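You operate a simulated robot arm through the tools that you are given. There is no shell and no other tool.

You are at the controls of a simulated two-armed robot. One attempt, no reset.

Task
Empty the punch's blue tray, refit it and brush the scraps away.
Fine: chips go into the grey bin, none beside it; put the grey brush back where it lay. Set down upright: grey brush. What is to be rubbed or washed off counts as gone when no trace of it is left.

The check looks at the end state, three seconds after you hand in, the way a careful person would. Anything else that was tipped, shoved, dropped, spilled or broken makes it a failure.

Robot
Two 7-joint arms with two-finger parallel grippers on one trunk that stands fixed in place. Base frame: the origin is at the foot of the trunk, x ahead of it, y to its left, z up; the work surface is at about z = 73. Readings come in cm, rad, newtons and seconds.
The left shoulder is at [7.1, 15.6, 120.5], the right one opposite. Each reaches about 123.1 cm from its shoulder. Payload 3.91 kg a hand.
Tool frame (each hand has its own): the origin (TCP) lies between the finger pads and is the grasp point; the fingertips stand 3 cm ahead of it; z points along the fingers, y is the line along which they close. The gripper opens to 11 cm. The fingers are 2 cm wide and 1 cm thick; the gripper's body (4.8 by 11.2 cm) begins 5.5 cm behind the TCP.
Orientation is that of the tool frame in the base frame, as [roll, pitch, yaw] about the fixed x, y, z axes, in that order (R = Rz(yaw) Ry(pitch) Rx(roll)). With the fingers straight down and closing along the base's y, the tool's x points along the base's -x, its y along +y and its z along -z.

Tools
- The arms move only by the tool send_rows. It takes "left_moves", "right_moves" or both (then of equal length, played together; a hand with none holds still); each is text: rows parted by semicolons, each of 7 numbers parted by spaces: the turn, a rotation vector about the tool's x, y, z in units of 4 degrees (1.0 is 4 degrees), then the shift along the tool's x, y, z in units of 20 mm (1.0 is 20 mm), then the closure, from 0 (fully open) to 1 (shut). In form: wx wy wz dx dy dz claw; .... A call has 1 to 20 rows; each row shifts and turns the commanded pose from where the row before left it, along the tool's axes as they then stand. A call with a number of a shift or a turn outside -1 to 1 is refused whole. A row lasts 0.2 s, in which the tool goes at most 5 cm and 0.15 rad; a call with a longer step from one row to the next is refused whole, and so is a gripper value outside its range. A pose out of reach is approached as far as the arm can. The call stops where the force on the tool passes 40 N (or 10 N more than at its start, if that is more) or the arm is blocked; 0.2 s more then pass. Each finger travels about 10.8 cm/s and halts on what it meets, pressing with about 28 N; the grip force reading is that of the motor and also rises with nothing between the fingers. The clock runs only during rows and for 0.2 s after the last one: add rows that do not move to give the fingers time. The reply holds the time, the measured pose of the TCP, the force on the tool along the base axes, the opening and the grip force, in the units named above and with some noise, with the torque about the TCP (base axes, N m) and any sound that the robot's microphone picked up.
- Cameras (640 x 400 px; columns grow to the right, rows downward): "scene" is now at [12.52, -5.2, 144.53]; the picture's right is [-0.57, -0.82, 0.00], its down [-0.38, 0.26, -0.89] and it looks along [0.73, -0.51, -0.46] (base axes); focal length 310 px, centre (320, 200). "left" rides on the left gripper at [7.2, -1.7, -10.3] in its tool frame; the picture's right is [0.23, 0.97, 0.00], its down [-0.76, 0.18, -0.62] and it looks along [-0.61, 0.14, 0.78] (tool axes); focal length 222 px, centre (320, 200). "right" rides on the right gripper at [7.2, 1.7, -10.3] in its tool frame; the picture's right is [-0.23, 0.97, 0.00], its down [-0.76, -0.18, -0.62] and it looks along [-0.61, -0.14, 0.78] (tool axes); focal length 222 px, centre (320, 200). There is no depth. A picture from a camera that has moved, and an enlarged one, comes with that camera's place and axes in the base frame and with its lens.
- camera(camera): a new picture of that camera. The clock stands still meanwhile.
- raise_lower(by): slides the trunk up (or, below 0, down) by that many cm; the arms and the scene camera ride with it, the base frame stays. It gives what a move gives, with no picture.
- head_to(pan, tilt): turns the head with the scene camera to pan (to the left, within 1.501 rad either way) and tilt (down, from -0.506 to 1.204), counted from straight ahead of the robot. It gives what a move gives.
- inspect(camera, box): a new picture of the part [left, top, right, bottom] of that camera's present view, enlarged. The clock stands still meanwhile.
- hand_in(): hands the job in; it is judged then, once.

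Nothing tells you positions but the pictures and the camera data. Unless the task says otherwise, let go and move clear before handing in.

The tools are called after ">>>" as a command line: name --argument value ..., lists and objects as JSON in quotes. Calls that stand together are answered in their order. send_rows: Moves the arms, as the interface text tells. Its arguments: {"type":"object","properties":{"left_moves":{"type":"string"},"right_moves":{"type":"string"}},"required":[]} The other tools are called the same way: raise_lower (by) moves the trunk up or down; head_to (pan, tilt) turns the head that bears the scene camera; camera (camera) takes a picture; inspect (camera, box) takes an enlarged picture of a part of a camera's view; hand_in () hands the job in.

At the start:

```text
time: 0.0
left_eef_pos: [73.12, -10.83, 114.49]
left_tool_rot: [3.141, -0.001, 3.141]
left_force: [-0.2, -0.9, -0.2]
left_moment: [0.01, -0.02, -0.04]
left_grip_width: 11.02
left_finger_force: 0.1
right_eef_pos: [46.36, -68.4, 114.48]
right_tool_rot: [3.14, 0.001, 3.141]
right_force: [0.0, -0.5, -0.4]
right_moment: [-0.02, 0.02, -0.01]
right_grip_width: 11.01
right_finger_force: 0.0
trunk travel left (down, up): [-65.0, 29.0]
head pan, tilt (commanded): [-0.607, 0.482]
```

scene: 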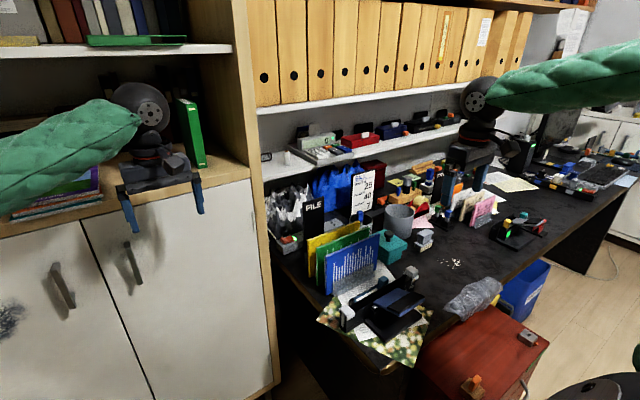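
right: 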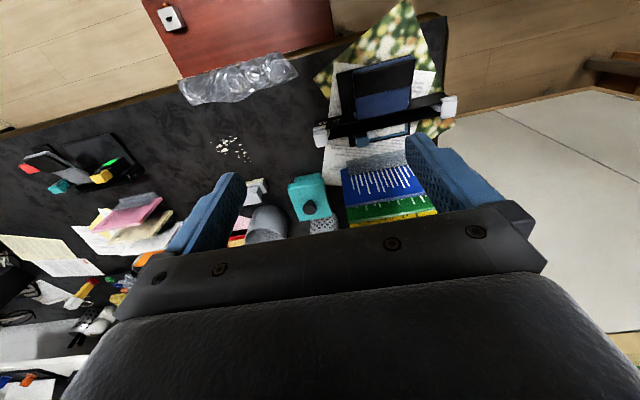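
left: 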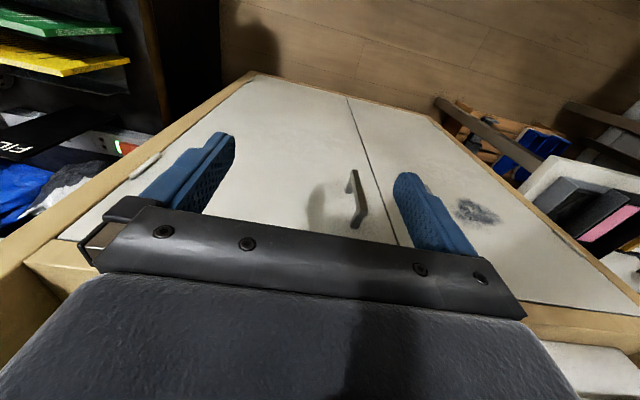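

I see a black desk with a punch (blue tray) near the near corner, a patch of scraps, a grey cylinder, a teal object, and more. I'll look closer first to tell the brush, bin and tray apart.

>>> inspect --camera "scene" --box '[300, 230, 460, 370]'

>>> inspect --camera "scene" --box '[340, 150, 500, 270]'

>>> inspect --camera "scene" --box '[420, 230, 580, 400]'

>>> inspect --camera "right" --box '[280, 40, 480, 220]'

>>> inspect --camera "right" --box '[180, 100, 360, 240]'

```text
2.86 times, centred on (380, 300) of scene
camera zoom: at [12.52, -5.2, 144.53], right [-0.57, -0.82, 0.0], down [-0.38, 0.26, -0.89], along [0.73, -0.51, -0.46], focal length 886 px, centre (149, -86)
```

zoom: 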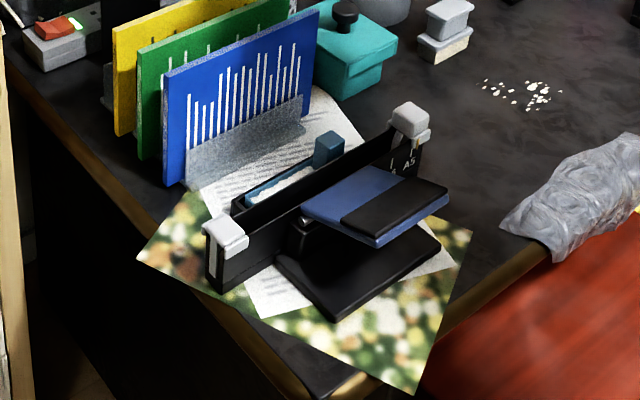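

```text
3.33 times, centred on (420, 210) of scene
camera zoom: at [12.52, -5.2, 144.53], right [-0.57, -0.82, 0.0], down [-0.38, 0.26, -0.89], along [0.73, -0.51, -0.46], focal length 1034 px, centre (-13, 167)
```

zoom: 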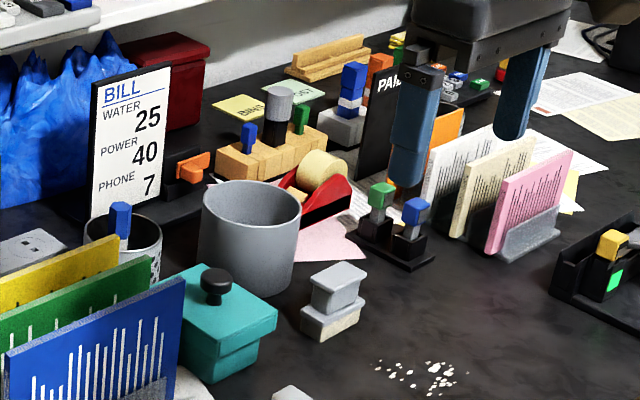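

```text
2.35 times, centred on (500, 315) of scene
camera zoom: at [12.52, -5.2, 144.53], right [-0.57, -0.82, 0.0], down [-0.38, 0.26, -0.89], along [0.73, -0.51, -0.46], focal length 730 px, centre (-104, -71)
```

zoom: 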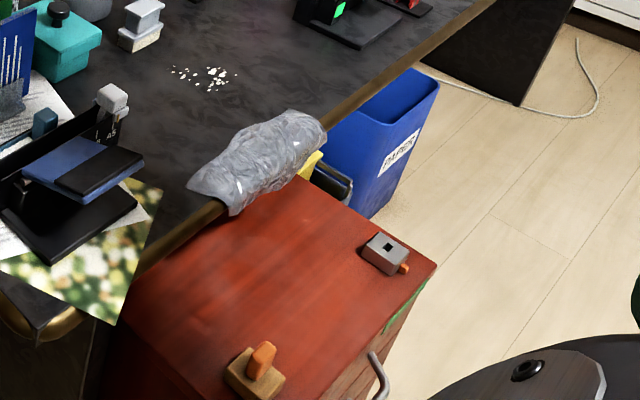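

```text
2.22 times, centred on (380, 130) of right
camera zoom: at [39.09, -66.82, 124.88], right [0.23, 0.97, 0.0], down [0.76, -0.18, 0.62], along [0.61, -0.14, -0.78], focal length 494 px, centre (187, 356)
```

zoom: 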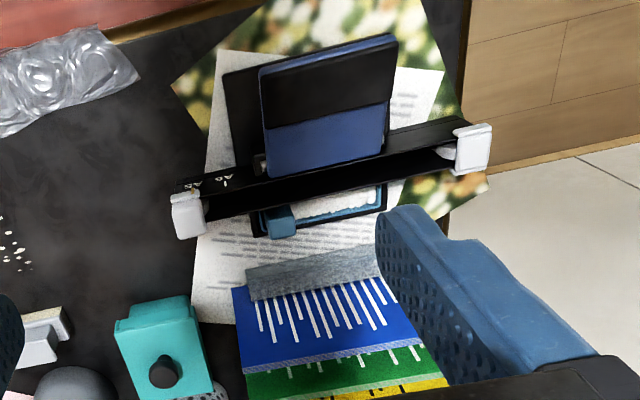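

```text
2.86 times, centred on (270, 170) of right
camera zoom: at [39.09, -66.82, 124.88], right [0.23, 0.97, 0.0], down [0.76, -0.18, 0.62], along [0.61, -0.14, -0.78], focal length 635 px, centre (463, 286)
```

zoom: 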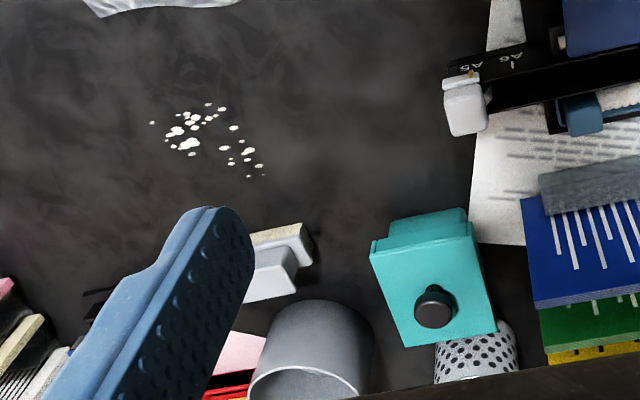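

The punch sits near x≈58, y≈-57 with the blue tray on its far side, the grey cylinder (bin) is near (82,-93), the small grey brush near (69,-92), and the scraps near (58,-94). I'll zoom in on each for precise shape.

>>> inspect --camera "scene" --box '[340, 260, 420, 310]'

>>> inspect --camera "right" --box '[310, 60, 470, 160]'

>>> inspect --camera "scene" --box '[380, 190, 480, 275]'

>>> inspect --camera "right" --box '[200, 125, 300, 225]'

```text
8.00 times, centred on (380, 285) of scene
camera zoom: at [12.52, -5.2, 144.53], right [-0.57, -0.82, 0.0], down [-0.38, 0.26, -0.89], along [0.73, -0.51, -0.46], focal length 2482 px, centre (-160, -480)
```

zoom: 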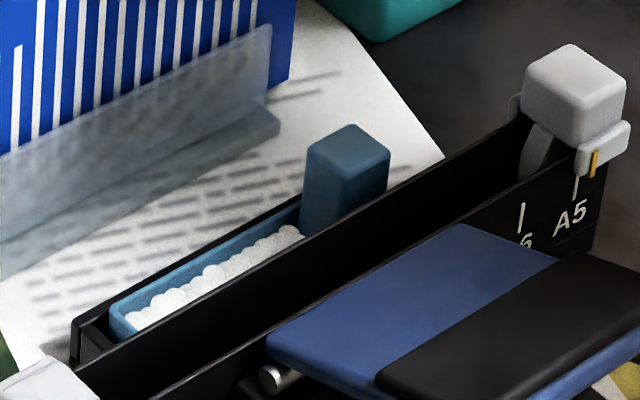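

```text
4.00 times, centred on (390, 110) of right
camera zoom: at [39.09, -66.82, 124.88], right [0.23, 0.97, 0.0], down [0.76, -0.18, 0.62], along [0.61, -0.14, -0.78], focal length 888 px, centre (40, 560)
```

zoom: 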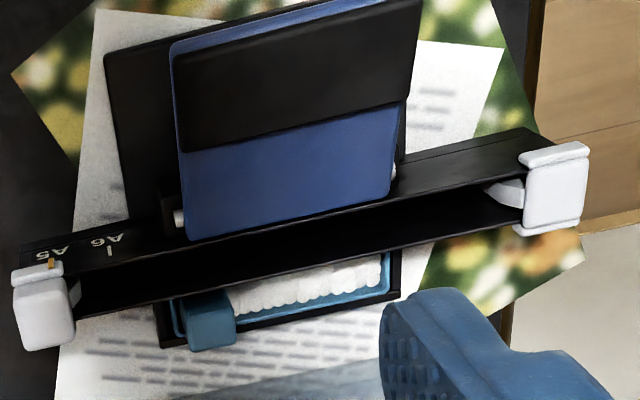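

```text
4.71 times, centred on (430, 232) of scene
camera zoom: at [12.52, -5.2, 144.53], right [-0.57, -0.82, 0.0], down [-0.38, 0.26, -0.89], along [0.73, -0.51, -0.46], focal length 1460 px, centre (-198, 47)
```

zoom: 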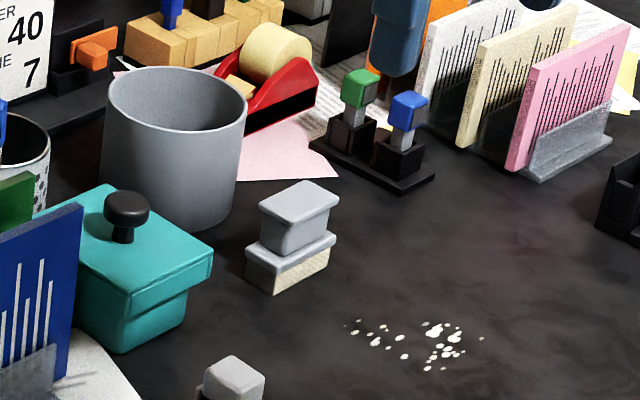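

```text
4.00 times, centred on (250, 175) of right
camera zoom: at [39.09, -66.82, 124.88], right [0.23, 0.97, 0.0], down [0.76, -0.18, 0.62], along [0.61, -0.14, -0.78], focal length 888 px, centre (600, 300)
```

zoom: 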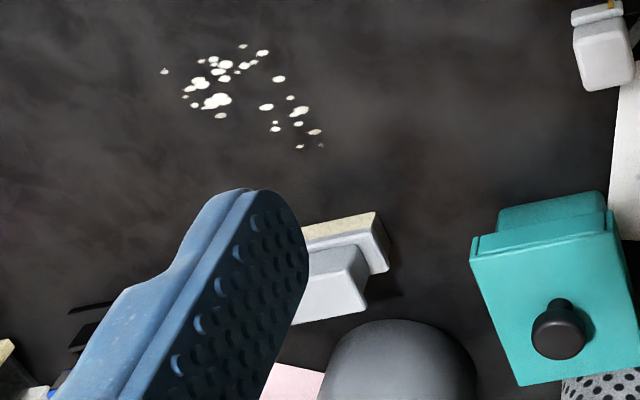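

The rail runs along y at x≈57.6 and the tray with its upright blue tab lies just behind it. I'll bring the right hand's camera closer over the punch to see how the tray sits.

>>> send_rows --right_moves "0 0 0 -0.225 0.7125 0.8 0; 0 0 0 -0.225 0.7125 0.8 0; 0 0 0 -0.225 0.7125 0.8 0; 0 0 0 -0.225 0.7125 0.8 0; 0 0 0 -0.225 0.7125 0.8 0; 0 0 0 -0.225 0.7125 0.8 0; 0 0 0 -0.225 0.7125 0.8 0; 0 0 0 -0.225 0.7125 0.8 0"

>>> camera --camera "right"

>>> camera --camera "scene"

```text
time: 1.8
left_eef_pos: [73.13, -10.95, 114.57]
left_tool_rot: [3.141, -0.001, 3.141]
left_force: [0.4, 0.3, -0.4]
left_moment: [0.05, -0.01, 0.01]
left_grip_width: 11.02
left_finger_force: 0.1
right_eef_pos: [49.85, -57.2, 101.76]
right_tool_rot: [-3.141, -0.001, -3.141]
right_force: [0.0, -0.1, 0.2]
right_moment: [-0.02, 0.0, 0.01]
right_grip_width: 11.0
right_finger_force: 0.1
trunk travel left (down, up): [-65.0, 29.0]
head pan, tilt (commanded): [-0.607, 0.482]
```

```text
taken
camera right: at [42.74, -55.6, 112.1], right [0.23, 0.97, 0.0], down [0.76, -0.18, 0.62], along [0.61, -0.14, -0.78], focal length 222 px, centre (320, 200)
```

right: 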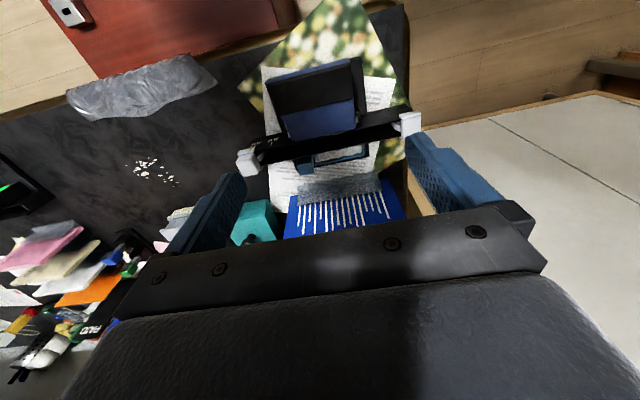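

```text
taken
camera scene: at [12.6, -5.27, 144.52], right [-0.57, -0.82, 0.0], down [-0.38, 0.27, -0.89], along [0.73, -0.51, -0.46], focal length 310 px, centre (320, 200)
```

scene: 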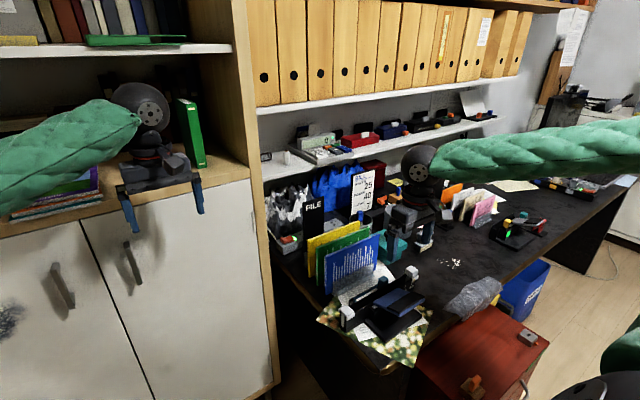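

>>> inspect --camera "right" --box '[230, 90, 430, 215]'

>>> inspect --camera "right" --box '[280, 130, 380, 190]'

```text
3.20 times, centred on (330, 152) of right
camera zoom: at [42.74, -55.6, 112.1], right [0.23, 0.97, 0.0], down [0.76, -0.18, 0.62], along [0.61, -0.14, -0.78], focal length 711 px, centre (288, 352)
```

zoom: 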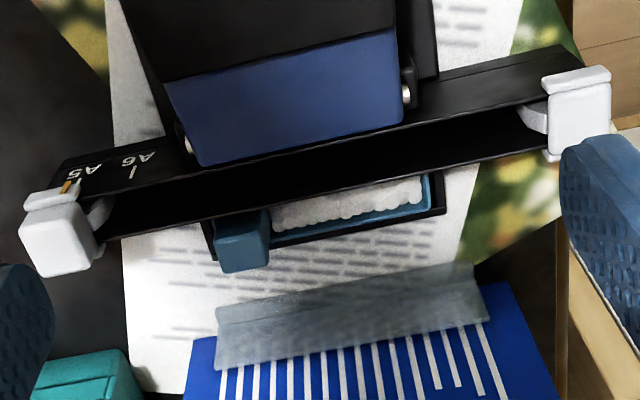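

```text
6.40 times, centred on (330, 160) of right
camera zoom: at [42.74, -55.6, 112.1], right [0.23, 0.97, 0.0], down [0.76, -0.18, 0.62], along [0.61, -0.14, -0.78], focal length 1422 px, centre (256, 456)
```

zoom: 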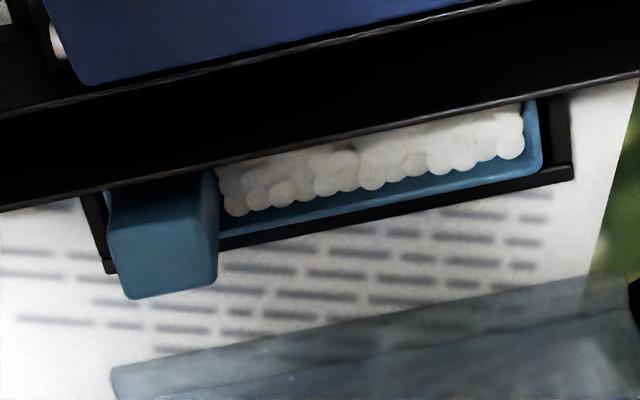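

The tray sits in a black cradle behind the rail and seems to lift straight up by the tab. I'll move the hand further forward so its camera looks almost straight down on the tray.

>>> send_rows --right_moves "0 0 0 -1 0 0 0; 0 0 0 -1 0 0 0; 0 0 0 -1 0 0 0; 0 0 0 -1 0 0 0; 0 0 0 -1 0 0 0; 0 0 0 -1 0 0 0; 0 0 0 -1 0 0 0"

>>> camera --camera "right"

>>> inspect --camera "right" --box '[240, 0, 420, 110]'

```text
time: 3.4
left_eef_pos: [73.23, -10.83, 114.54]
left_tool_rot: [-3.14, -0.002, 3.142]
left_force: [0.6, 0.4, 0.0]
left_moment: [0.01, 0.03, 0.0]
left_grip_width: 11.0
left_finger_force: 0.0
right_eef_pos: [64.12, -57.06, 101.73]
right_tool_rot: [-3.141, -0.001, -3.142]
right_force: [0.5, -0.5, 0.5]
right_moment: [-0.02, 0.03, 0.04]
right_grip_width: 11.0
right_finger_force: 0.0
trunk travel left (down, up): [-65.0, 29.0]
head pan, tilt (commanded): [-0.607, 0.482]
```

```text
taken
camera right: at [56.91, -55.38, 112.11], right [0.23, 0.97, 0.0], down [0.76, -0.18, 0.62], along [0.61, -0.14, -0.78], focal length 222 px, centre (320, 200)
```

right: 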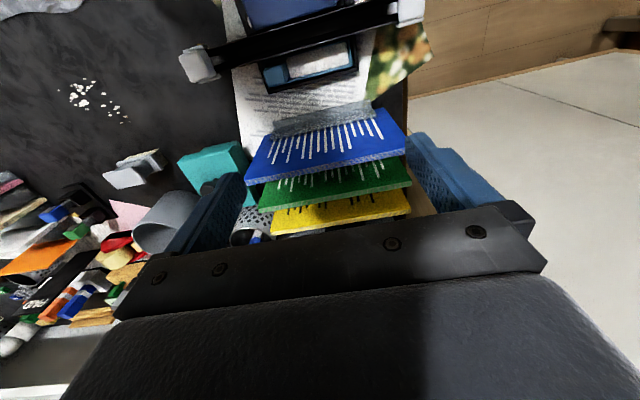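

```text
3.56 times, centred on (330, 55) of right
camera zoom: at [56.91, -55.38, 112.11], right [0.23, 0.97, 0.0], down [0.76, -0.18, 0.62], along [0.61, -0.14, -0.78], focal length 790 px, centre (284, 716)
```

zoom: 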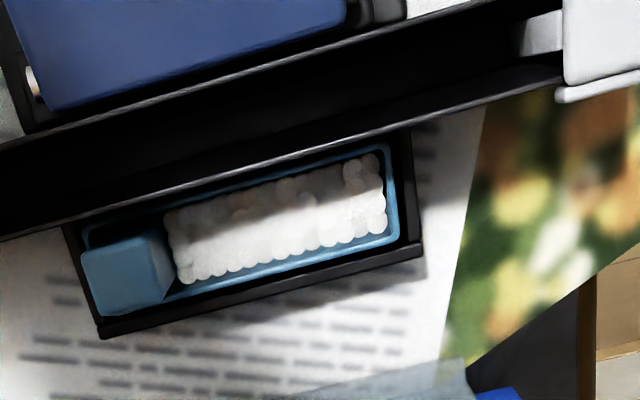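

The top-down view shows the tray lying along y from about -64 to -52, x from 59.5 to 62.6, with the tab at its -y end. I'll enlarge the tab, bin and brush from here and look along the shelf region.

>>> inspect --camera "right" --box '[255, 35, 315, 95]'

>>> inspect --camera "right" --box '[90, 120, 260, 260]'

>>> head_to --pan -0.8 --tilt 0.4

>>> camera --camera "scene"

```text
6.67 times, centred on (285, 65) of right
camera zoom: at [56.91, -55.38, 112.11], right [0.23, 0.97, 0.0], down [0.76, -0.18, 0.62], along [0.61, -0.14, -0.78], focal length 1481 px, centre (553, 1100)
```

zoom: 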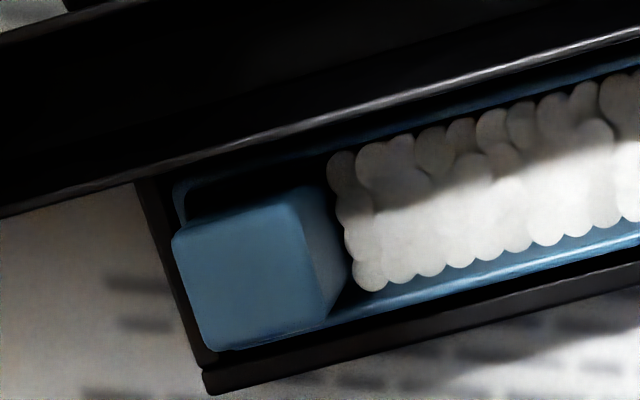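

```text
2.86 times, centred on (175, 190) of right
camera zoom: at [56.91, -55.38, 112.11], right [0.23, 0.97, 0.0], down [0.76, -0.18, 0.62], along [0.61, -0.14, -0.78], focal length 635 px, centre (734, 229)
```

zoom: 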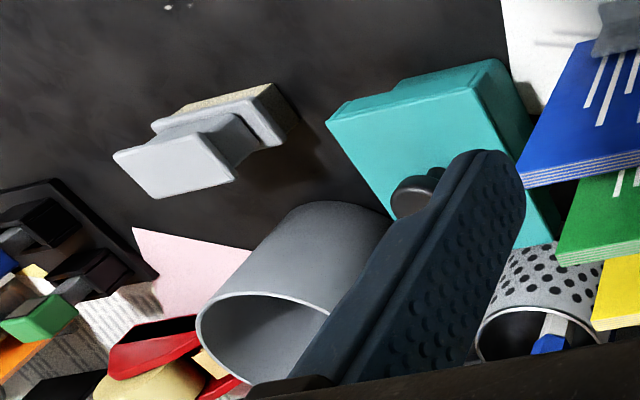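

```text
time: 4.1
left_eef_pos: [73.07, -10.85, 114.63]
left_tool_rot: [-3.141, 0.001, 3.141]
left_force: [-0.1, -0.5, 0.8]
left_moment: [0.01, -0.01, 0.0]
left_grip_width: 10.99
left_finger_force: 0.1
right_eef_pos: [64.04, -57.01, 101.88]
right_tool_rot: [3.141, -0.001, -3.141]
right_force: [0.3, 0.1, -1.3]
right_moment: [0.01, 0.0, 0.01]
right_grip_width: 11.0
right_finger_force: 0.0
trunk travel left (down, up): [-65.0, 29.0]
head pan, tilt (commanded): [-0.799, 0.4]
```

```text
taken
camera scene: at [11.48, -6.62, 145.29], right [-0.72, -0.7, 0.0], down [-0.27, 0.28, -0.92], along [0.64, -0.66, -0.39], focal length 310 px, centre (320, 200)
```

scene: 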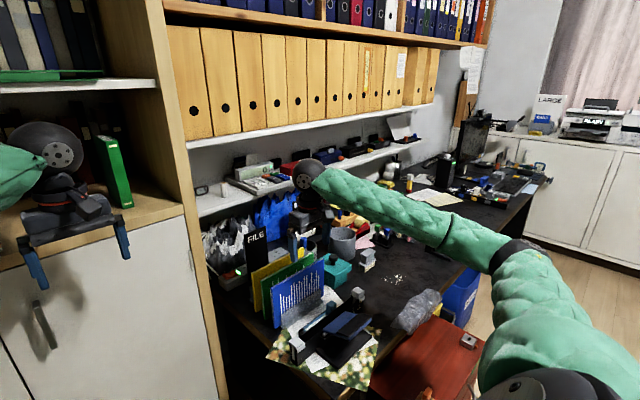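

The tab is about 2.2×2.5 cm, centred near (61.0,-62.3) with its top at z≈79.4; the bin rim is near z≈83.5 at (82.7,-93.5). Before taking anything I'll test the reach towards brush and bin at a safe height, which also gives me a close view of them.

>>> send_rows --right_moves "0 0 0 0 -1 0 0; 0 0 0 0 -1 0 0; 0 0 0 0 -1 0 0; 0 0 0 0 -1 0 0; 0 0 0 0 -1 0 0; 0 0 0 0 -1 0 0; 0 0 0 0 -1 0 0; 0 0 0 0 -1 0 0; 0 0 0 0 -1 0 0; 0 0 0 0 -1 0 0; 0 0 0 0 -1 0 0; 0 0 0 0 -1 0 0; 0 0 0 0 -1 0 0; 0 0 0 0 -1 0 0; 0 0 0 0 -1 0 0"

>>> camera --camera "right"

>>> camera --camera "scene"

```text
time: 7.3
left_eef_pos: [73.08, -10.84, 114.59]
left_tool_rot: [-3.141, -0.001, 3.141]
left_force: [-0.3, 0.4, -0.2]
left_moment: [0.01, 0.03, -0.02]
left_grip_width: 11.02
left_finger_force: 0.1
right_eef_pos: [63.92, -87.17, 101.61]
right_tool_rot: [3.141, -0.002, 3.141]
right_force: [1.1, -0.2, 0.0]
right_moment: [-0.01, 0.01, -0.03]
right_grip_width: 11.02
right_finger_force: 0.1
trunk travel left (down, up): [-65.0, 29.0]
head pan, tilt (commanded): [-0.799, 0.4]
```

```text
taken
camera right: at [56.66, -85.52, 111.99], right [0.23, 0.97, 0.0], down [0.76, -0.18, 0.62], along [0.61, -0.14, -0.78], focal length 222 px, centre (320, 200)
```

right: 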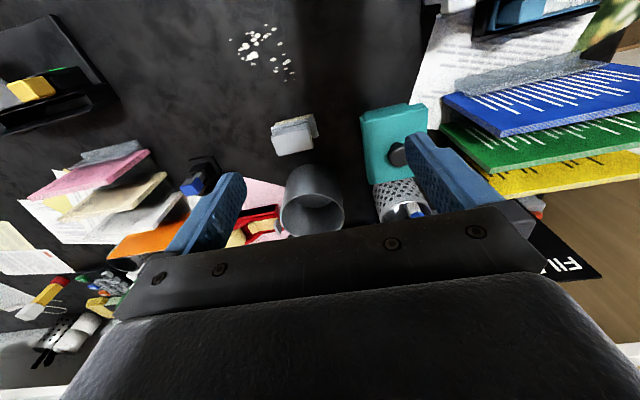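

```text
taken
camera scene: at [11.51, -6.68, 145.28], right [-0.72, -0.7, 0.0], down [-0.27, 0.28, -0.92], along [0.64, -0.66, -0.39], focal length 310 px, centre (320, 200)
```

scene: 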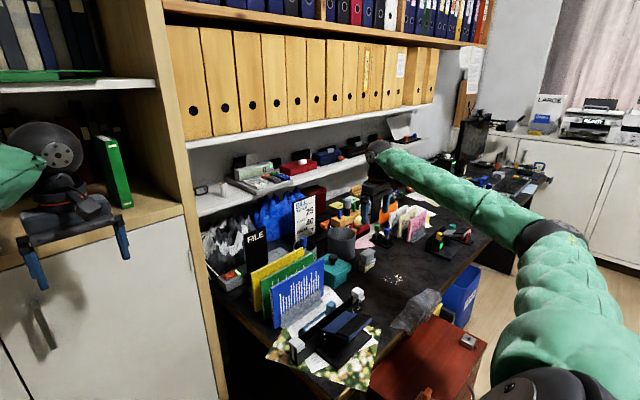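

>>> inspect --camera "right" --box '[250, 90, 370, 240]'

>>> inspect --camera "right" --box '[210, 10, 330, 90]'

>>> inspect --camera "right" --box '[340, 80, 460, 220]'

>>> inspect --camera "scene" --box '[310, 200, 430, 290]'

```text
2.67 times, centred on (310, 165) of right
camera zoom: at [56.66, -85.52, 111.99], right [0.23, 0.97, 0.0], down [0.76, -0.18, 0.62], along [0.61, -0.14, -0.78], focal length 592 px, centre (347, 293)
```

zoom: 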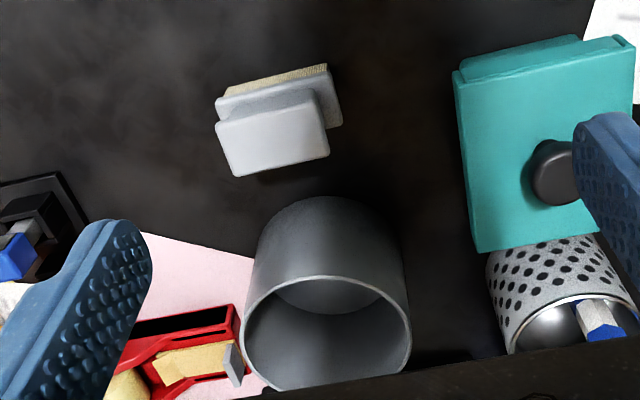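

```text
5.00 times, centred on (270, 50) of right
camera zoom: at [56.66, -85.52, 111.99], right [0.23, 0.97, 0.0], down [0.76, -0.18, 0.62], along [0.61, -0.14, -0.78], focal length 1111 px, centre (570, 950)
```

zoom: 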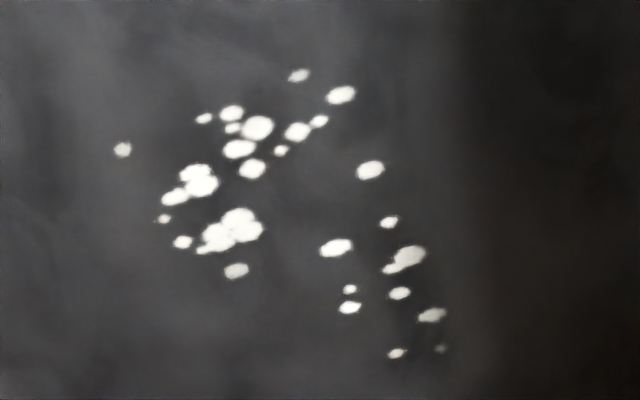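

```text
2.86 times, centred on (400, 150) of right
camera zoom: at [56.66, -85.52, 111.99], right [0.23, 0.97, 0.0], down [0.76, -0.18, 0.62], along [0.61, -0.14, -0.78], focal length 635 px, centre (91, 343)
```

zoom: 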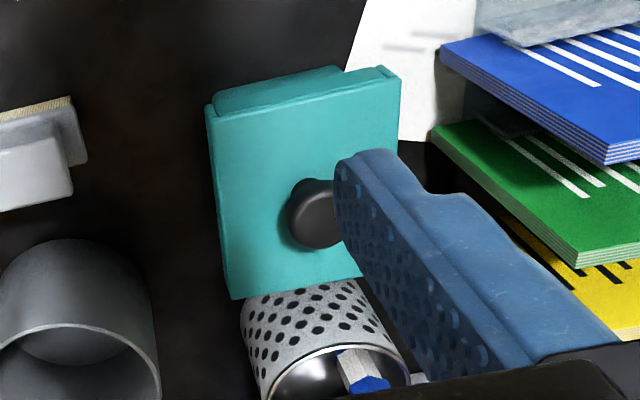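

```text
4.44 times, centred on (370, 245) of scene
camera zoom: at [11.51, -6.68, 145.28], right [-0.72, -0.7, 0.0], down [-0.27, 0.28, -0.92], along [0.64, -0.66, -0.39], focal length 1379 px, centre (98, 0)
```

zoom: 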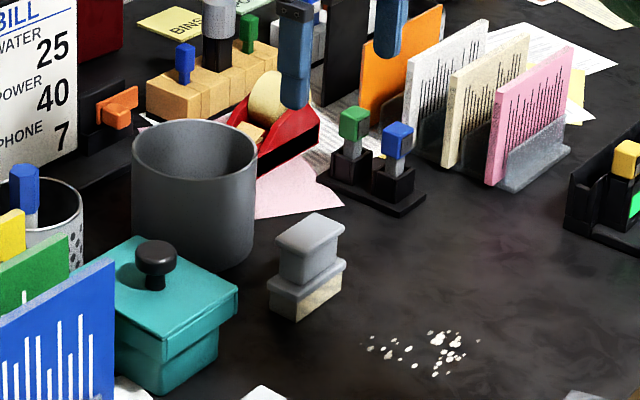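

The brush stands at about (70,-93), long side along y, ~6 cm tall; the bin rim centre is about (82.2,-92.7), the scraps span x 55–63, y -99…-91. I'll probe how far the arm reaches with the hand pointing down above the brush and bin.

>>> send_rows --right_moves "0 0 0 -0.864 -0.414 0 0; 0 0 0 -0.864 -0.414 0 0; 0 0 0 -0.864 -0.414 0 0; 0 0 0 -0.864 -0.414 0 0; 0 0 0 -0.864 -0.414 0 0; 0 0 0 -0.864 -0.414 0 0; 0 0 0 -0.864 -0.414 0 0; 0 0 0 0 0 0 0"

>>> camera --camera "scene"

>>> camera --camera "right"

```text
time: 9.1
left_eef_pos: [73.08, -10.88, 114.65]
left_tool_rot: [-3.141, 0.0, -3.141]
left_force: [-0.8, 0.3, 0.7]
left_moment: [0.01, -0.01, 0.02]
left_grip_width: 11.0
left_finger_force: 0.0
right_eef_pos: [76.14, -92.87, 101.76]
right_tool_rot: [3.141, -0.001, -3.141]
right_force: [-0.1, -0.3, 0.1]
right_moment: [0.0, 0.0, -0.01]
right_grip_width: 11.03
right_finger_force: 0.1
trunk travel left (down, up): [-65.0, 29.0]
head pan, tilt (commanded): [-0.799, 0.4]
```

```text
taken
camera scene: at [11.43, -6.67, 145.29], right [-0.72, -0.7, 0.0], down [-0.27, 0.28, -0.92], along [0.64, -0.66, -0.39], focal length 310 px, centre (320, 200)
```

scene: 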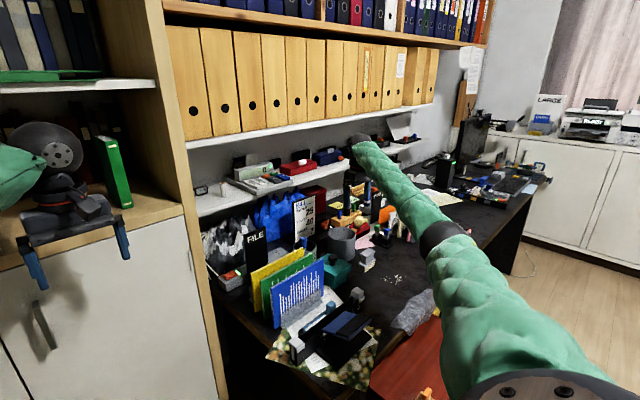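

```text
taken
camera right: at [68.74, -91.27, 112.1], right [0.23, 0.97, 0.0], down [0.76, -0.18, 0.62], along [0.61, -0.14, -0.78], focal length 222 px, centre (320, 200)
```

right: 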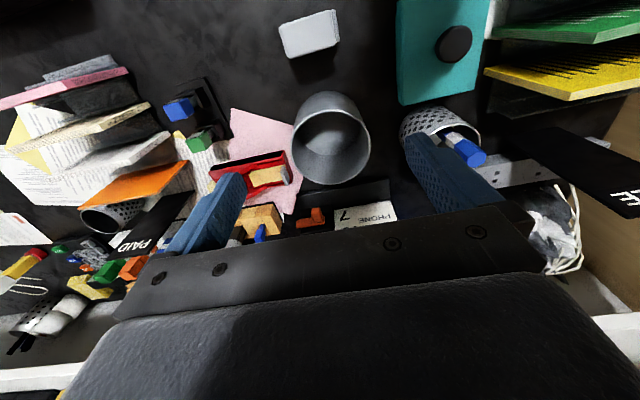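

Vertical reach at (76,-93) is fine and the shelf edge is well behind (x≈106). I'll probe further outwards, over and past the bin.

>>> send_rows --right_moves "0 0 0 -1 0 0 0; 0 0 0 -1 0 0 0; 0 0 0 -1 0 0 0; 0 0 0 -1 0 0 0; 0 0 0 -1 0 0 0; 0 0 0 -1 0 0 0; 0 0 0 0 0 0 0"

>>> camera --camera "right"

>>> camera --camera "scene"

```text
time: 10.7
left_eef_pos: [73.11, -10.88, 114.66]
left_tool_rot: [3.141, 0.0, -3.14]
left_force: [-0.4, 0.1, 0.0]
left_moment: [-0.01, -0.03, 0.04]
left_grip_width: 11.03
left_finger_force: 0.1
right_eef_pos: [86.56, -91.63, 102.08]
right_tool_rot: [-3.141, -0.002, 3.141]
right_force: [0.1, 0.3, -0.2]
right_moment: [-0.01, -0.01, -0.03]
right_grip_width: 10.96
right_finger_force: 0.1
right hand out of reach, approached as far as the arm can: row 5, 6
trunk travel left (down, up): [-65.0, 29.0]
head pan, tilt (commanded): [-0.799, 0.4]
```

```text
taken
camera right: at [79.3, -90.02, 112.55], right [0.23, 0.97, 0.0], down [0.76, -0.18, 0.62], along [0.61, -0.14, -0.78], focal length 222 px, centre (320, 200)
```

right: 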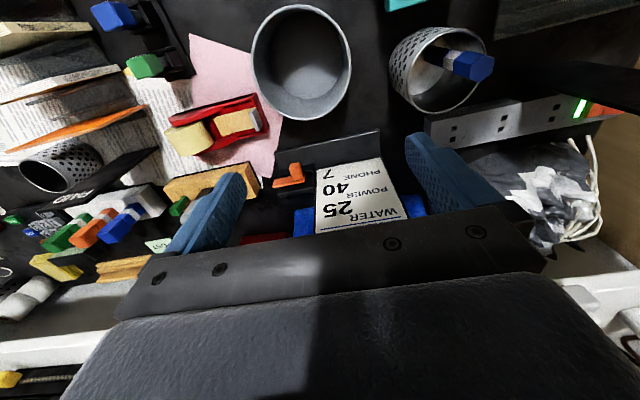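

```text
taken
camera scene: at [11.53, -6.62, 145.28], right [-0.72, -0.7, 0.0], down [-0.27, 0.28, -0.92], along [0.64, -0.66, -0.39], focal length 310 px, centre (320, 200)
```

scene: 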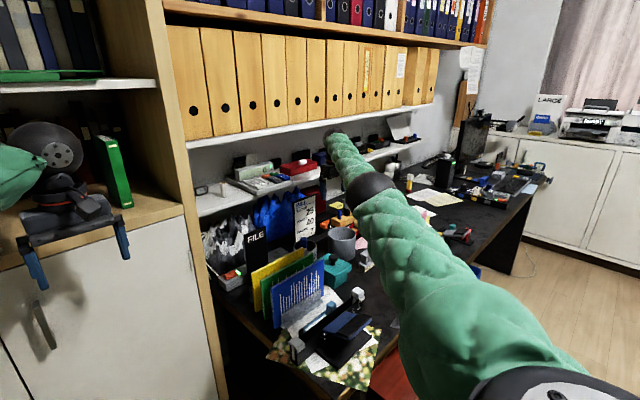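

Reach with the hand down ends near 110 cm radius, enough to work over the bin. I'll pull both hands back to clear air, then lower the trunk slightly so the right arm has more margin at the bin.

>>> send_rows --right_moves "0 0 0 1 0 0 0; 0 0 0 1 0 0 0; 0 0 0 1 0 0 0; 0 0 0 1 0 0 0; 0 0 0 1 0 0 0; 0 0 0 1 0 0 0; 0 0 0 1 0.5 0 0; 0 0 0 1 0.5 0 0; 0 0 0 1 0.5 0 0; 0 0 0 1 0.5 0 0; 0 0 0 1 0.5 0 0; 0 0 0 1 0.5 0 0; 0 0 0 1 0.5 0 0; 0 0 0 0 0 0 0" --left_moves "0 0 0 1 0 0 0; 0 0 0 1 0 0 0; 0 0 0 1 0 0 0; 0 0 0 1 0 0 0; 0 0 0 1 0 0 0; 0 0 0 1 0 0 0; 0 0 0 1 0 0 0; 0 0 0 1 0 0 0; 0 0 0 1 0 0 0; 0 0 0 1 0 0 0; 0 0 0 0 0 0 0; 0 0 0 0 0 0 0; 0 0 0 0 0 0 0; 0 0 0 0 0 0 0"

>>> camera --camera "scene"

```text
time: 13.7
left_eef_pos: [53.08, -11.02, 114.59]
left_tool_rot: [-3.141, -0.002, -3.141]
left_force: [0.0, -0.2, 0.3]
left_moment: [0.0, -0.01, -0.01]
left_grip_width: 11.01
left_finger_force: 0.0
right_eef_pos: [60.7, -84.48, 102.18]
right_tool_rot: [3.141, 0.001, -3.141]
right_force: [0.3, 0.3, 0.3]
right_moment: [-0.01, -0.01, -0.03]
right_grip_width: 11.02
right_finger_force: 0.0
trunk travel left (down, up): [-65.0, 29.0]
head pan, tilt (commanded): [-0.799, 0.4]
```

```text
taken
camera scene: at [11.56, -6.64, 145.28], right [-0.72, -0.7, 0.0], down [-0.27, 0.28, -0.92], along [0.64, -0.66, -0.39], focal length 310 px, centre (320, 200)
```

scene: 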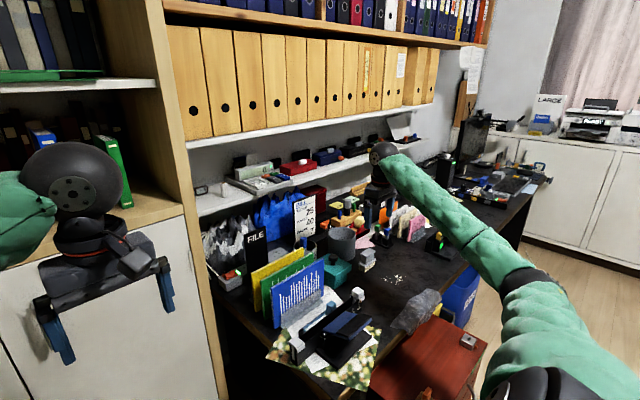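

>>> raise_lower --by -10

```text
time: 15.1
left_eef_pos: [53.08, -10.97, 104.74]
left_tool_rot: [3.141, 0.001, 3.141]
left_force: [0.9, 0.9, -0.4]
left_moment: [0.01, -0.03, 0.01]
left_grip_width: 10.98
left_finger_force: 0.1
right_eef_pos: [60.58, -84.59, 92.15]
right_tool_rot: [3.14, -0.001, 3.141]
right_force: [-0.3, 0.3, -0.5]
right_moment: [-0.02, 0.03, 0.0]
right_grip_width: 11.02
right_finger_force: 0.0
trunk travel left (down, up): [-55.0, 39.0]
head pan, tilt (commanded): [-0.799, 0.4]
```

The trunk is down by 10. Now a dry rehearsal of the pouring motion without the tray: first turning the hand about the vertical in clear air.

>>> send_rows --right_moves "0 0 -1 0 0 -0.2 0; 0 0 -1 0 0 -0.2 0; 0 0 -1 0 0 -0.2 0; 0 0 -1 0 0 -0.2 0; 0 0 -1 0 0 -0.2 0; 0 0 -1 0 0 -0.2 0; 0 0 -1 0 0 -0.2 0; 0 0 -1 0 0 -0.2 0; 0 0 -1 0 0 -0.2 0; 0 0 -1 0 0 -0.2 0; 0 0 -1 0 0 -0.2 0; 0 0 -1 0 0 -0.2 0; 0 0 -1 0 0 -0.2 0; 0 0 -1 0 0 -0.2 0; 0 0 -1 0 0 -0.2 0; 0 0 -1 0 0 0 0; 0 0 -1 0 0 0 0; 0 0 -1 0 0 0 0; 0 0 -1 0 0 0 0; 0 0 -1 0 0 0 0"

>>> camera --camera "scene"

```text
time: 19.3
left_eef_pos: [52.94, -11.08, 104.67]
left_tool_rot: [3.141, 0.0, 3.14]
left_force: [0.7, -0.2, -1.2]
left_moment: [-0.04, 0.0, -0.02]
left_grip_width: 11.0
left_finger_force: 0.0
right_eef_pos: [60.62, -84.49, 98.11]
right_tool_rot: [-3.142, -0.001, -1.745]
right_force: [0.4, 1.1, -0.9]
right_moment: [-0.02, -0.01, 0.02]
right_grip_width: 11.01
right_finger_force: 0.1
trunk travel left (down, up): [-55.0, 39.0]
head pan, tilt (commanded): [-0.799, 0.4]
```

```text
taken
camera scene: at [11.48, -6.64, 135.28], right [-0.72, -0.7, 0.0], down [-0.27, 0.28, -0.92], along [0.64, -0.66, -0.39], focal length 310 px, centre (320, 200)
```

scene: 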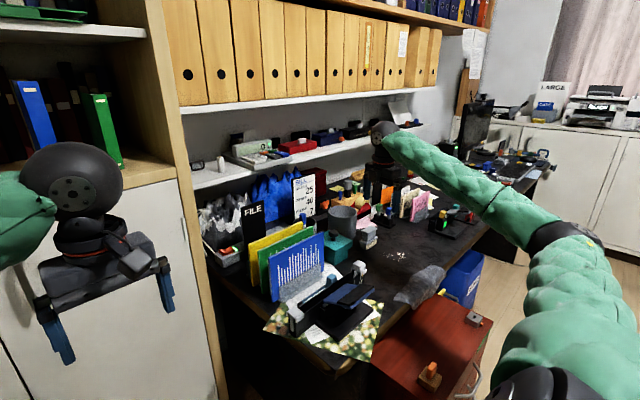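

>>> send_rows --right_moves "0 0 -1 0 0 -0.1 0; 0 0 -1 0 0 -0.1 0; 0 0 -1 0 0 -0.1 0; 0 0 -1 0 0 -0.1 0; 0 0 -1 0 0 -0.1 0; 0 0 -1 0 0 -0.1 0; 0 0 -1 0 0 -0.1 0; 0 0 -1 0 0 -0.1 0; 1 0 0 0 0.138 -0.355 0; 1 0 0 0 0.138 -0.355 0; 1 0 0 0 0.138 -0.355 0; 1 0 0 0 0.138 -0.355 0; 1 0 0 0 0.138 -0.355 0; 1 0 0 0 0.138 -0.355 0; 1 0 0 0 0.138 -0.355 0; 1 0 0 0 0.138 -0.355 0; 1 0 0 0 0.138 -0.355 0; 1 0 0 0 0.138 -0.355 0; 1 0 0 0 0.138 -0.355 0; 1 0 0 0 0.138 -0.355 0"

>>> send_rows --right_moves "1 0 0 0 0.138 -0.355 0; 1 0 0 0 0.138 -0.355 0; 1 0 0 0 0.138 -0.355 0; 1 0 0 0 0.138 -0.355 0; 1 0 0 0 0.138 -0.355 0; 1 0 0 0 0.138 -0.355 0; 1 0 0 0 0.138 -0.355 0; 1 0 0 0 0.138 -0.355 0; 1 0 0 0 0.138 -0.355 0; 1 0 0 0 0.138 -0.355 0; 1 0 0 0 0.138 -0.355 0; 1 0 0 0 0.138 -0.355 0; 1 0 0 0 0.138 -0.355 0; 1 0 0 0 0.138 -0.355 0; 1 0 0 0 0.138 -0.355 0; 1 0 0 0 0.138 -0.355 0; 1 0 0 0 0.138 -0.355 0; 1 0 0 0 0.138 -0.355 0; 1 0 0 0 0.138 -0.355 0"

>>> camera --camera "scene"

```text
time: 23.5
left_eef_pos: [53.08, -11.01, 104.68]
left_tool_rot: [3.14, 0.0, 3.14]
left_force: [0.1, -0.2, -0.8]
left_moment: [0.03, 0.02, -0.01]
left_grip_width: 10.98
left_finger_force: 0.0
right_eef_pos: [54.94, -86.84, 106.36]
right_tool_rot: [-2.302, 0.0, -1.188]
right_force: [-0.7, 0.2, 0.1]
right_moment: [0.0, 0.01, -0.01]
right_grip_width: 11.03
right_finger_force: 0.0
trunk travel left (down, up): [-55.0, 39.0]
head pan, tilt (commanded): [-0.799, 0.4]
```

```text
time: 27.5
left_eef_pos: [52.99, -10.98, 104.54]
left_tool_rot: [3.141, 0.0, -3.141]
left_force: [0.2, 0.3, 0.7]
left_moment: [-0.02, 0.01, 0.0]
left_grip_width: 11.0
left_finger_force: 0.0
right_eef_pos: [43.04, -91.72, 102.59]
right_tool_rot: [-0.975, 0.0, -1.188]
right_force: [-0.3, 0.4, 0.2]
right_moment: [-0.01, 0.0, 0.03]
right_grip_width: 11.0
right_finger_force: 0.1
trunk travel left (down, up): [-55.0, 39.0]
head pan, tilt (commanded): [-0.799, 0.4]
```

```text
taken
camera scene: at [11.51, -6.64, 135.28], right [-0.72, -0.7, 0.0], down [-0.27, 0.28, -0.92], along [0.64, -0.66, -0.39], focal length 310 px, centre (320, 200)
```

scene: 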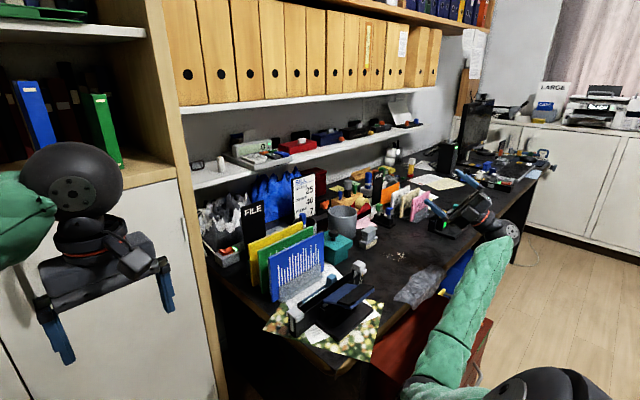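

The tilt about the (future) tray lip works to 124° just as computed. I'll rehearse the same motion over the bin at a raised height, then tilt back to level to check reach throughout.

>>> send_rows --right_moves "0 0 0 0.664 0.742 0.796 0; 0 0 0 0.664 0.742 0.796 0; 0 0 0 0.664 0.742 0.796 0; 0 0 0 0.664 0.742 0.796 0; 0 0 0 0.664 0.742 0.796 0; 0 0 0 0.664 0.742 0.796 0; 0 0 0 0.664 0.742 0.796 0; 0 0 0 0.664 0.742 0.796 0; 0 0 0 0.664 0.742 0.796 0; 0 0 0 0.664 0.742 0.796 0; 0 0 0 0.664 0.742 0.796 0; 0 0 0 0.664 0.742 0.796 0; 0 0 0 0 0 0 0"

>>> camera --camera "scene"

>>> camera --camera "right"

```text
time: 30.3
left_eef_pos: [52.94, -11.3, 104.65]
left_tool_rot: [3.138, 0.002, 3.141]
left_force: [-0.2, 0.4, 0.5]
left_moment: [0.01, 0.01, -0.01]
left_grip_width: 11.02
left_finger_force: 0.0
right_eef_pos: [72.59, -97.33, 98.4]
right_tool_rot: [-0.978, 0.0, -1.19]
right_force: [-0.4, 0.3, -0.2]
right_moment: [-0.03, 0.0, 0.02]
right_grip_width: 10.97
right_finger_force: 0.1
trunk travel left (down, up): [-55.0, 39.0]
head pan, tilt (commanded): [-0.799, 0.4]
```

```text
taken
camera scene: at [11.19, -7.05, 135.24], right [-0.72, -0.69, 0.0], down [-0.27, 0.28, -0.92], along [0.64, -0.66, -0.39], focal length 310 px, centre (320, 200)
```

scene: 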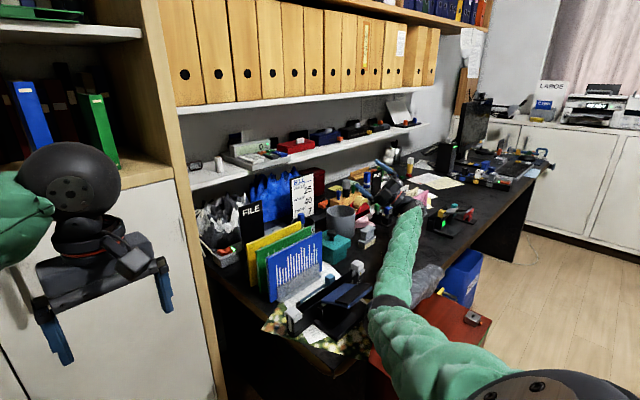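

```text
taken
camera right: at [68.24, -106.98, 91.24], right [0.42, 0.42, -0.81], down [-0.86, 0.48, -0.2], along [0.3, 0.77, 0.56], focal length 222 px, centre (320, 200)
```

right: 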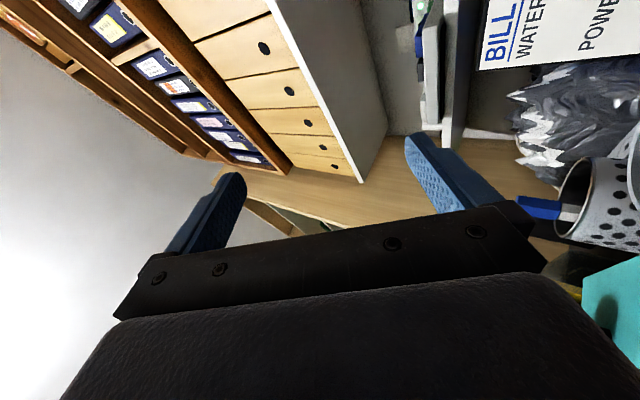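

>>> send_rows --right_moves "-1 0 0 0 -0.113 0.364 0; -1 0 0 0 -0.113 0.364 0; -1 0 0 0 -0.113 0.364 0; -1 0 0 0 -0.113 0.364 0; -1 0 0 0 -0.113 0.364 0; -1 0 0 0 -0.113 0.364 0; -1 0 0 0 -0.113 0.364 0; -1 0 0 0 -0.113 0.364 0; -1 0 0 0 -0.113 0.364 0; -1 0 0 0 -0.113 0.364 0; -1 0 0 0 -0.113 0.364 0; -1 0 0 0 -0.113 0.364 0; -1 0 0 0 -0.113 0.364 0; -1 0 0 0 -0.113 0.364 0; -1 0 0 0 -0.113 0.364 0; -1 0 0 0 -0.113 0.364 0; -1 0 0 0 -0.113 0.364 0; -1 0 0 0 -0.113 0.364 0; -1 0 0 0 -0.113 0.364 0; -1 0 0 0 -0.113 0.364 0"

>>> camera --camera "scene"

>>> send_rows --right_moves "-1 0 0 0 -0.113 0.364 0; -1 0 0 0 -0.113 0.364 0; -1 0 0 0 -0.113 0.364 0; -1 0 0 0 -0.113 0.364 0; -1 0 0 0 -0.113 0.364 0; -1 0 0 0 -0.113 0.364 0; -1 0 0 0 -0.113 0.364 0; -1 0 0 0 -0.113 0.364 0; -1 0 0 0 -0.113 0.364 0; -1 0 0 0 -0.113 0.364 0; -1 0 0 0 -0.113 0.364 0"

>>> camera --camera "scene"

```text
time: 34.5
left_eef_pos: [53.03, -10.98, 104.64]
left_tool_rot: [3.14, 0.001, 3.141]
left_force: [0.1, 0.4, -0.4]
left_moment: [0.0, 0.02, -0.01]
left_grip_width: 10.99
left_finger_force: 0.0
right_eef_pos: [85.55, -91.8, 101.86]
right_tool_rot: [-2.376, 0.0, -1.189]
right_force: [-0.5, 0.0, 0.6]
right_moment: [0.0, 0.0, -0.02]
right_grip_width: 10.99
right_finger_force: 0.1
trunk travel left (down, up): [-55.0, 39.0]
head pan, tilt (commanded): [-0.799, 0.4]
```

```text
taken
camera scene: at [11.51, -6.6, 135.28], right [-0.72, -0.7, 0.0], down [-0.27, 0.28, -0.92], along [0.64, -0.66, -0.39], focal length 310 px, centre (320, 200)
```

scene: 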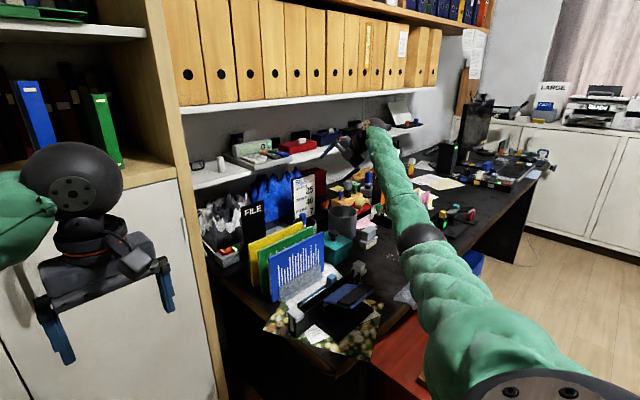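

```text
time: 36.9
left_eef_pos: [53.05, -11.03, 104.63]
left_tool_rot: [3.141, -0.003, -3.14]
left_force: [0.4, -1.0, 0.4]
left_moment: [0.01, 0.05, 0.02]
left_grip_width: 11.03
left_finger_force: 0.0
right_eef_pos: [88.78, -88.42, 96.06]
right_tool_rot: [3.14, 0.0, -1.186]
right_force: [-0.8, 0.7, -1.0]
right_moment: [-0.04, -0.01, -0.02]
right_grip_width: 10.99
right_finger_force: 0.1
right hand out of reach, approached as far as the arm can: row 9, 10, 11
trunk travel left (down, up): [-55.0, 39.0]
head pan, tilt (commanded): [-0.799, 0.4]
```

```text
taken
camera scene: at [11.52, -6.61, 135.28], right [-0.72, -0.7, 0.0], down [-0.27, 0.28, -0.92], along [0.64, -0.66, -0.39], focal length 310 px, centre (320, 200)
```

scene: 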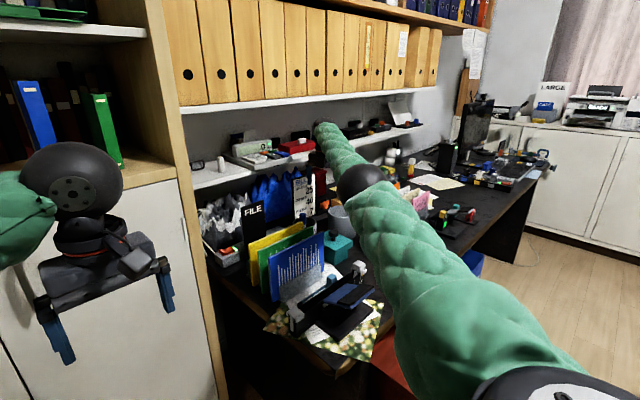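

The rehearsal shows the whole pour is reachable; only the fully level start is at the limit, and there the lip would still be inside the bin. I'll go back over the punch and turn the hand to its grasp direction.

>>> send_rows --right_moves "0 0 0 -0.704 0.748 -0.143 0; 0 0 0 -0.704 0.748 -0.143 0; 0 0 0 -0.704 0.748 -0.143 0; 0 0 0 -0.704 0.748 -0.143 0; 0 0 0 -0.704 0.748 -0.143 0; 0 0 0 -0.704 0.748 -0.143 0; 0 0 0 -0.704 0.748 -0.143 0; 0 0 0 -0.704 0.748 -0.143 0; 0 0 0 -0.704 0.748 -0.143 0; 0 0 0 -0.704 0.748 -0.143 0; 0 0 0 -0.704 0.748 -0.143 0; 0 0 0 -0.704 0.748 -0.143 0; 0 0 0 -0.704 0.748 -0.143 0; 0 0 0 -0.704 0.748 -0.143 0; 0 0 1 0 0 0 0; 0 0 1 0 0 0 0; 0 0 1 0 0 0 0; 0 0 1 0 0 0 0; 0 0 1 0 0 0 0; 0 0 1 0 0 0 0"

>>> send_rows --right_moves "0 0 1 0 0 0 0; 0 0 1 0 0 0 0; 0 0 1 0 0 0 0; 0 0 1 0 0 0 0; 0 0 1 0 0 0 0; 0 0 1 0 0 0 0; 0 0 1 0 0 0 0; 0 0 1 0 0 0 0; 0 0 1 0 0 0 0; 0 0 1 0 0 0 0; 0 0 1 0 0 0 0; 0 0 1 0 0 0 0; 0 0 1 0 0 0 0; 0 0 1 0 0 0 0; 0 0 1 0 0 0 0; 0 0 1 0 0 0 0; 0 0 1 0 0 0 0; 0 0 1 0 0 0 0; 0 0 1 0 0 0 0; 0 0 1 0 0 0 0"

```text
time: 41.1
left_eef_pos: [53.01, -11.0, 104.63]
left_tool_rot: [3.141, 0.0, 3.14]
left_force: [-0.5, -0.5, 0.6]
left_moment: [0.01, -0.02, -0.02]
left_grip_width: 11.01
left_finger_force: 0.0
right_eef_pos: [62.04, -78.11, 100.04]
right_tool_rot: [-3.141, 0.0, -1.607]
right_force: [0.8, -0.1, -0.1]
right_moment: [-0.01, 0.02, -0.01]
right_grip_width: 11.0
right_finger_force: 0.2
trunk travel left (down, up): [-55.0, 39.0]
head pan, tilt (commanded): [-0.799, 0.4]
```

```text
time: 45.3
left_eef_pos: [53.01, -11.02, 104.58]
left_tool_rot: [-3.141, 0.001, -3.14]
left_force: [-0.5, 0.4, 0.9]
left_moment: [0.01, -0.01, 0.0]
left_grip_width: 11.0
left_finger_force: 0.1
right_eef_pos: [61.96, -78.11, 100.1]
right_tool_rot: [-3.139, 0.0, -3.004]
right_force: [0.6, 0.2, 0.4]
right_moment: [0.0, 0.01, 0.02]
right_grip_width: 11.0
right_finger_force: 0.1
trunk travel left (down, up): [-55.0, 39.0]
head pan, tilt (commanded): [-0.799, 0.4]
```

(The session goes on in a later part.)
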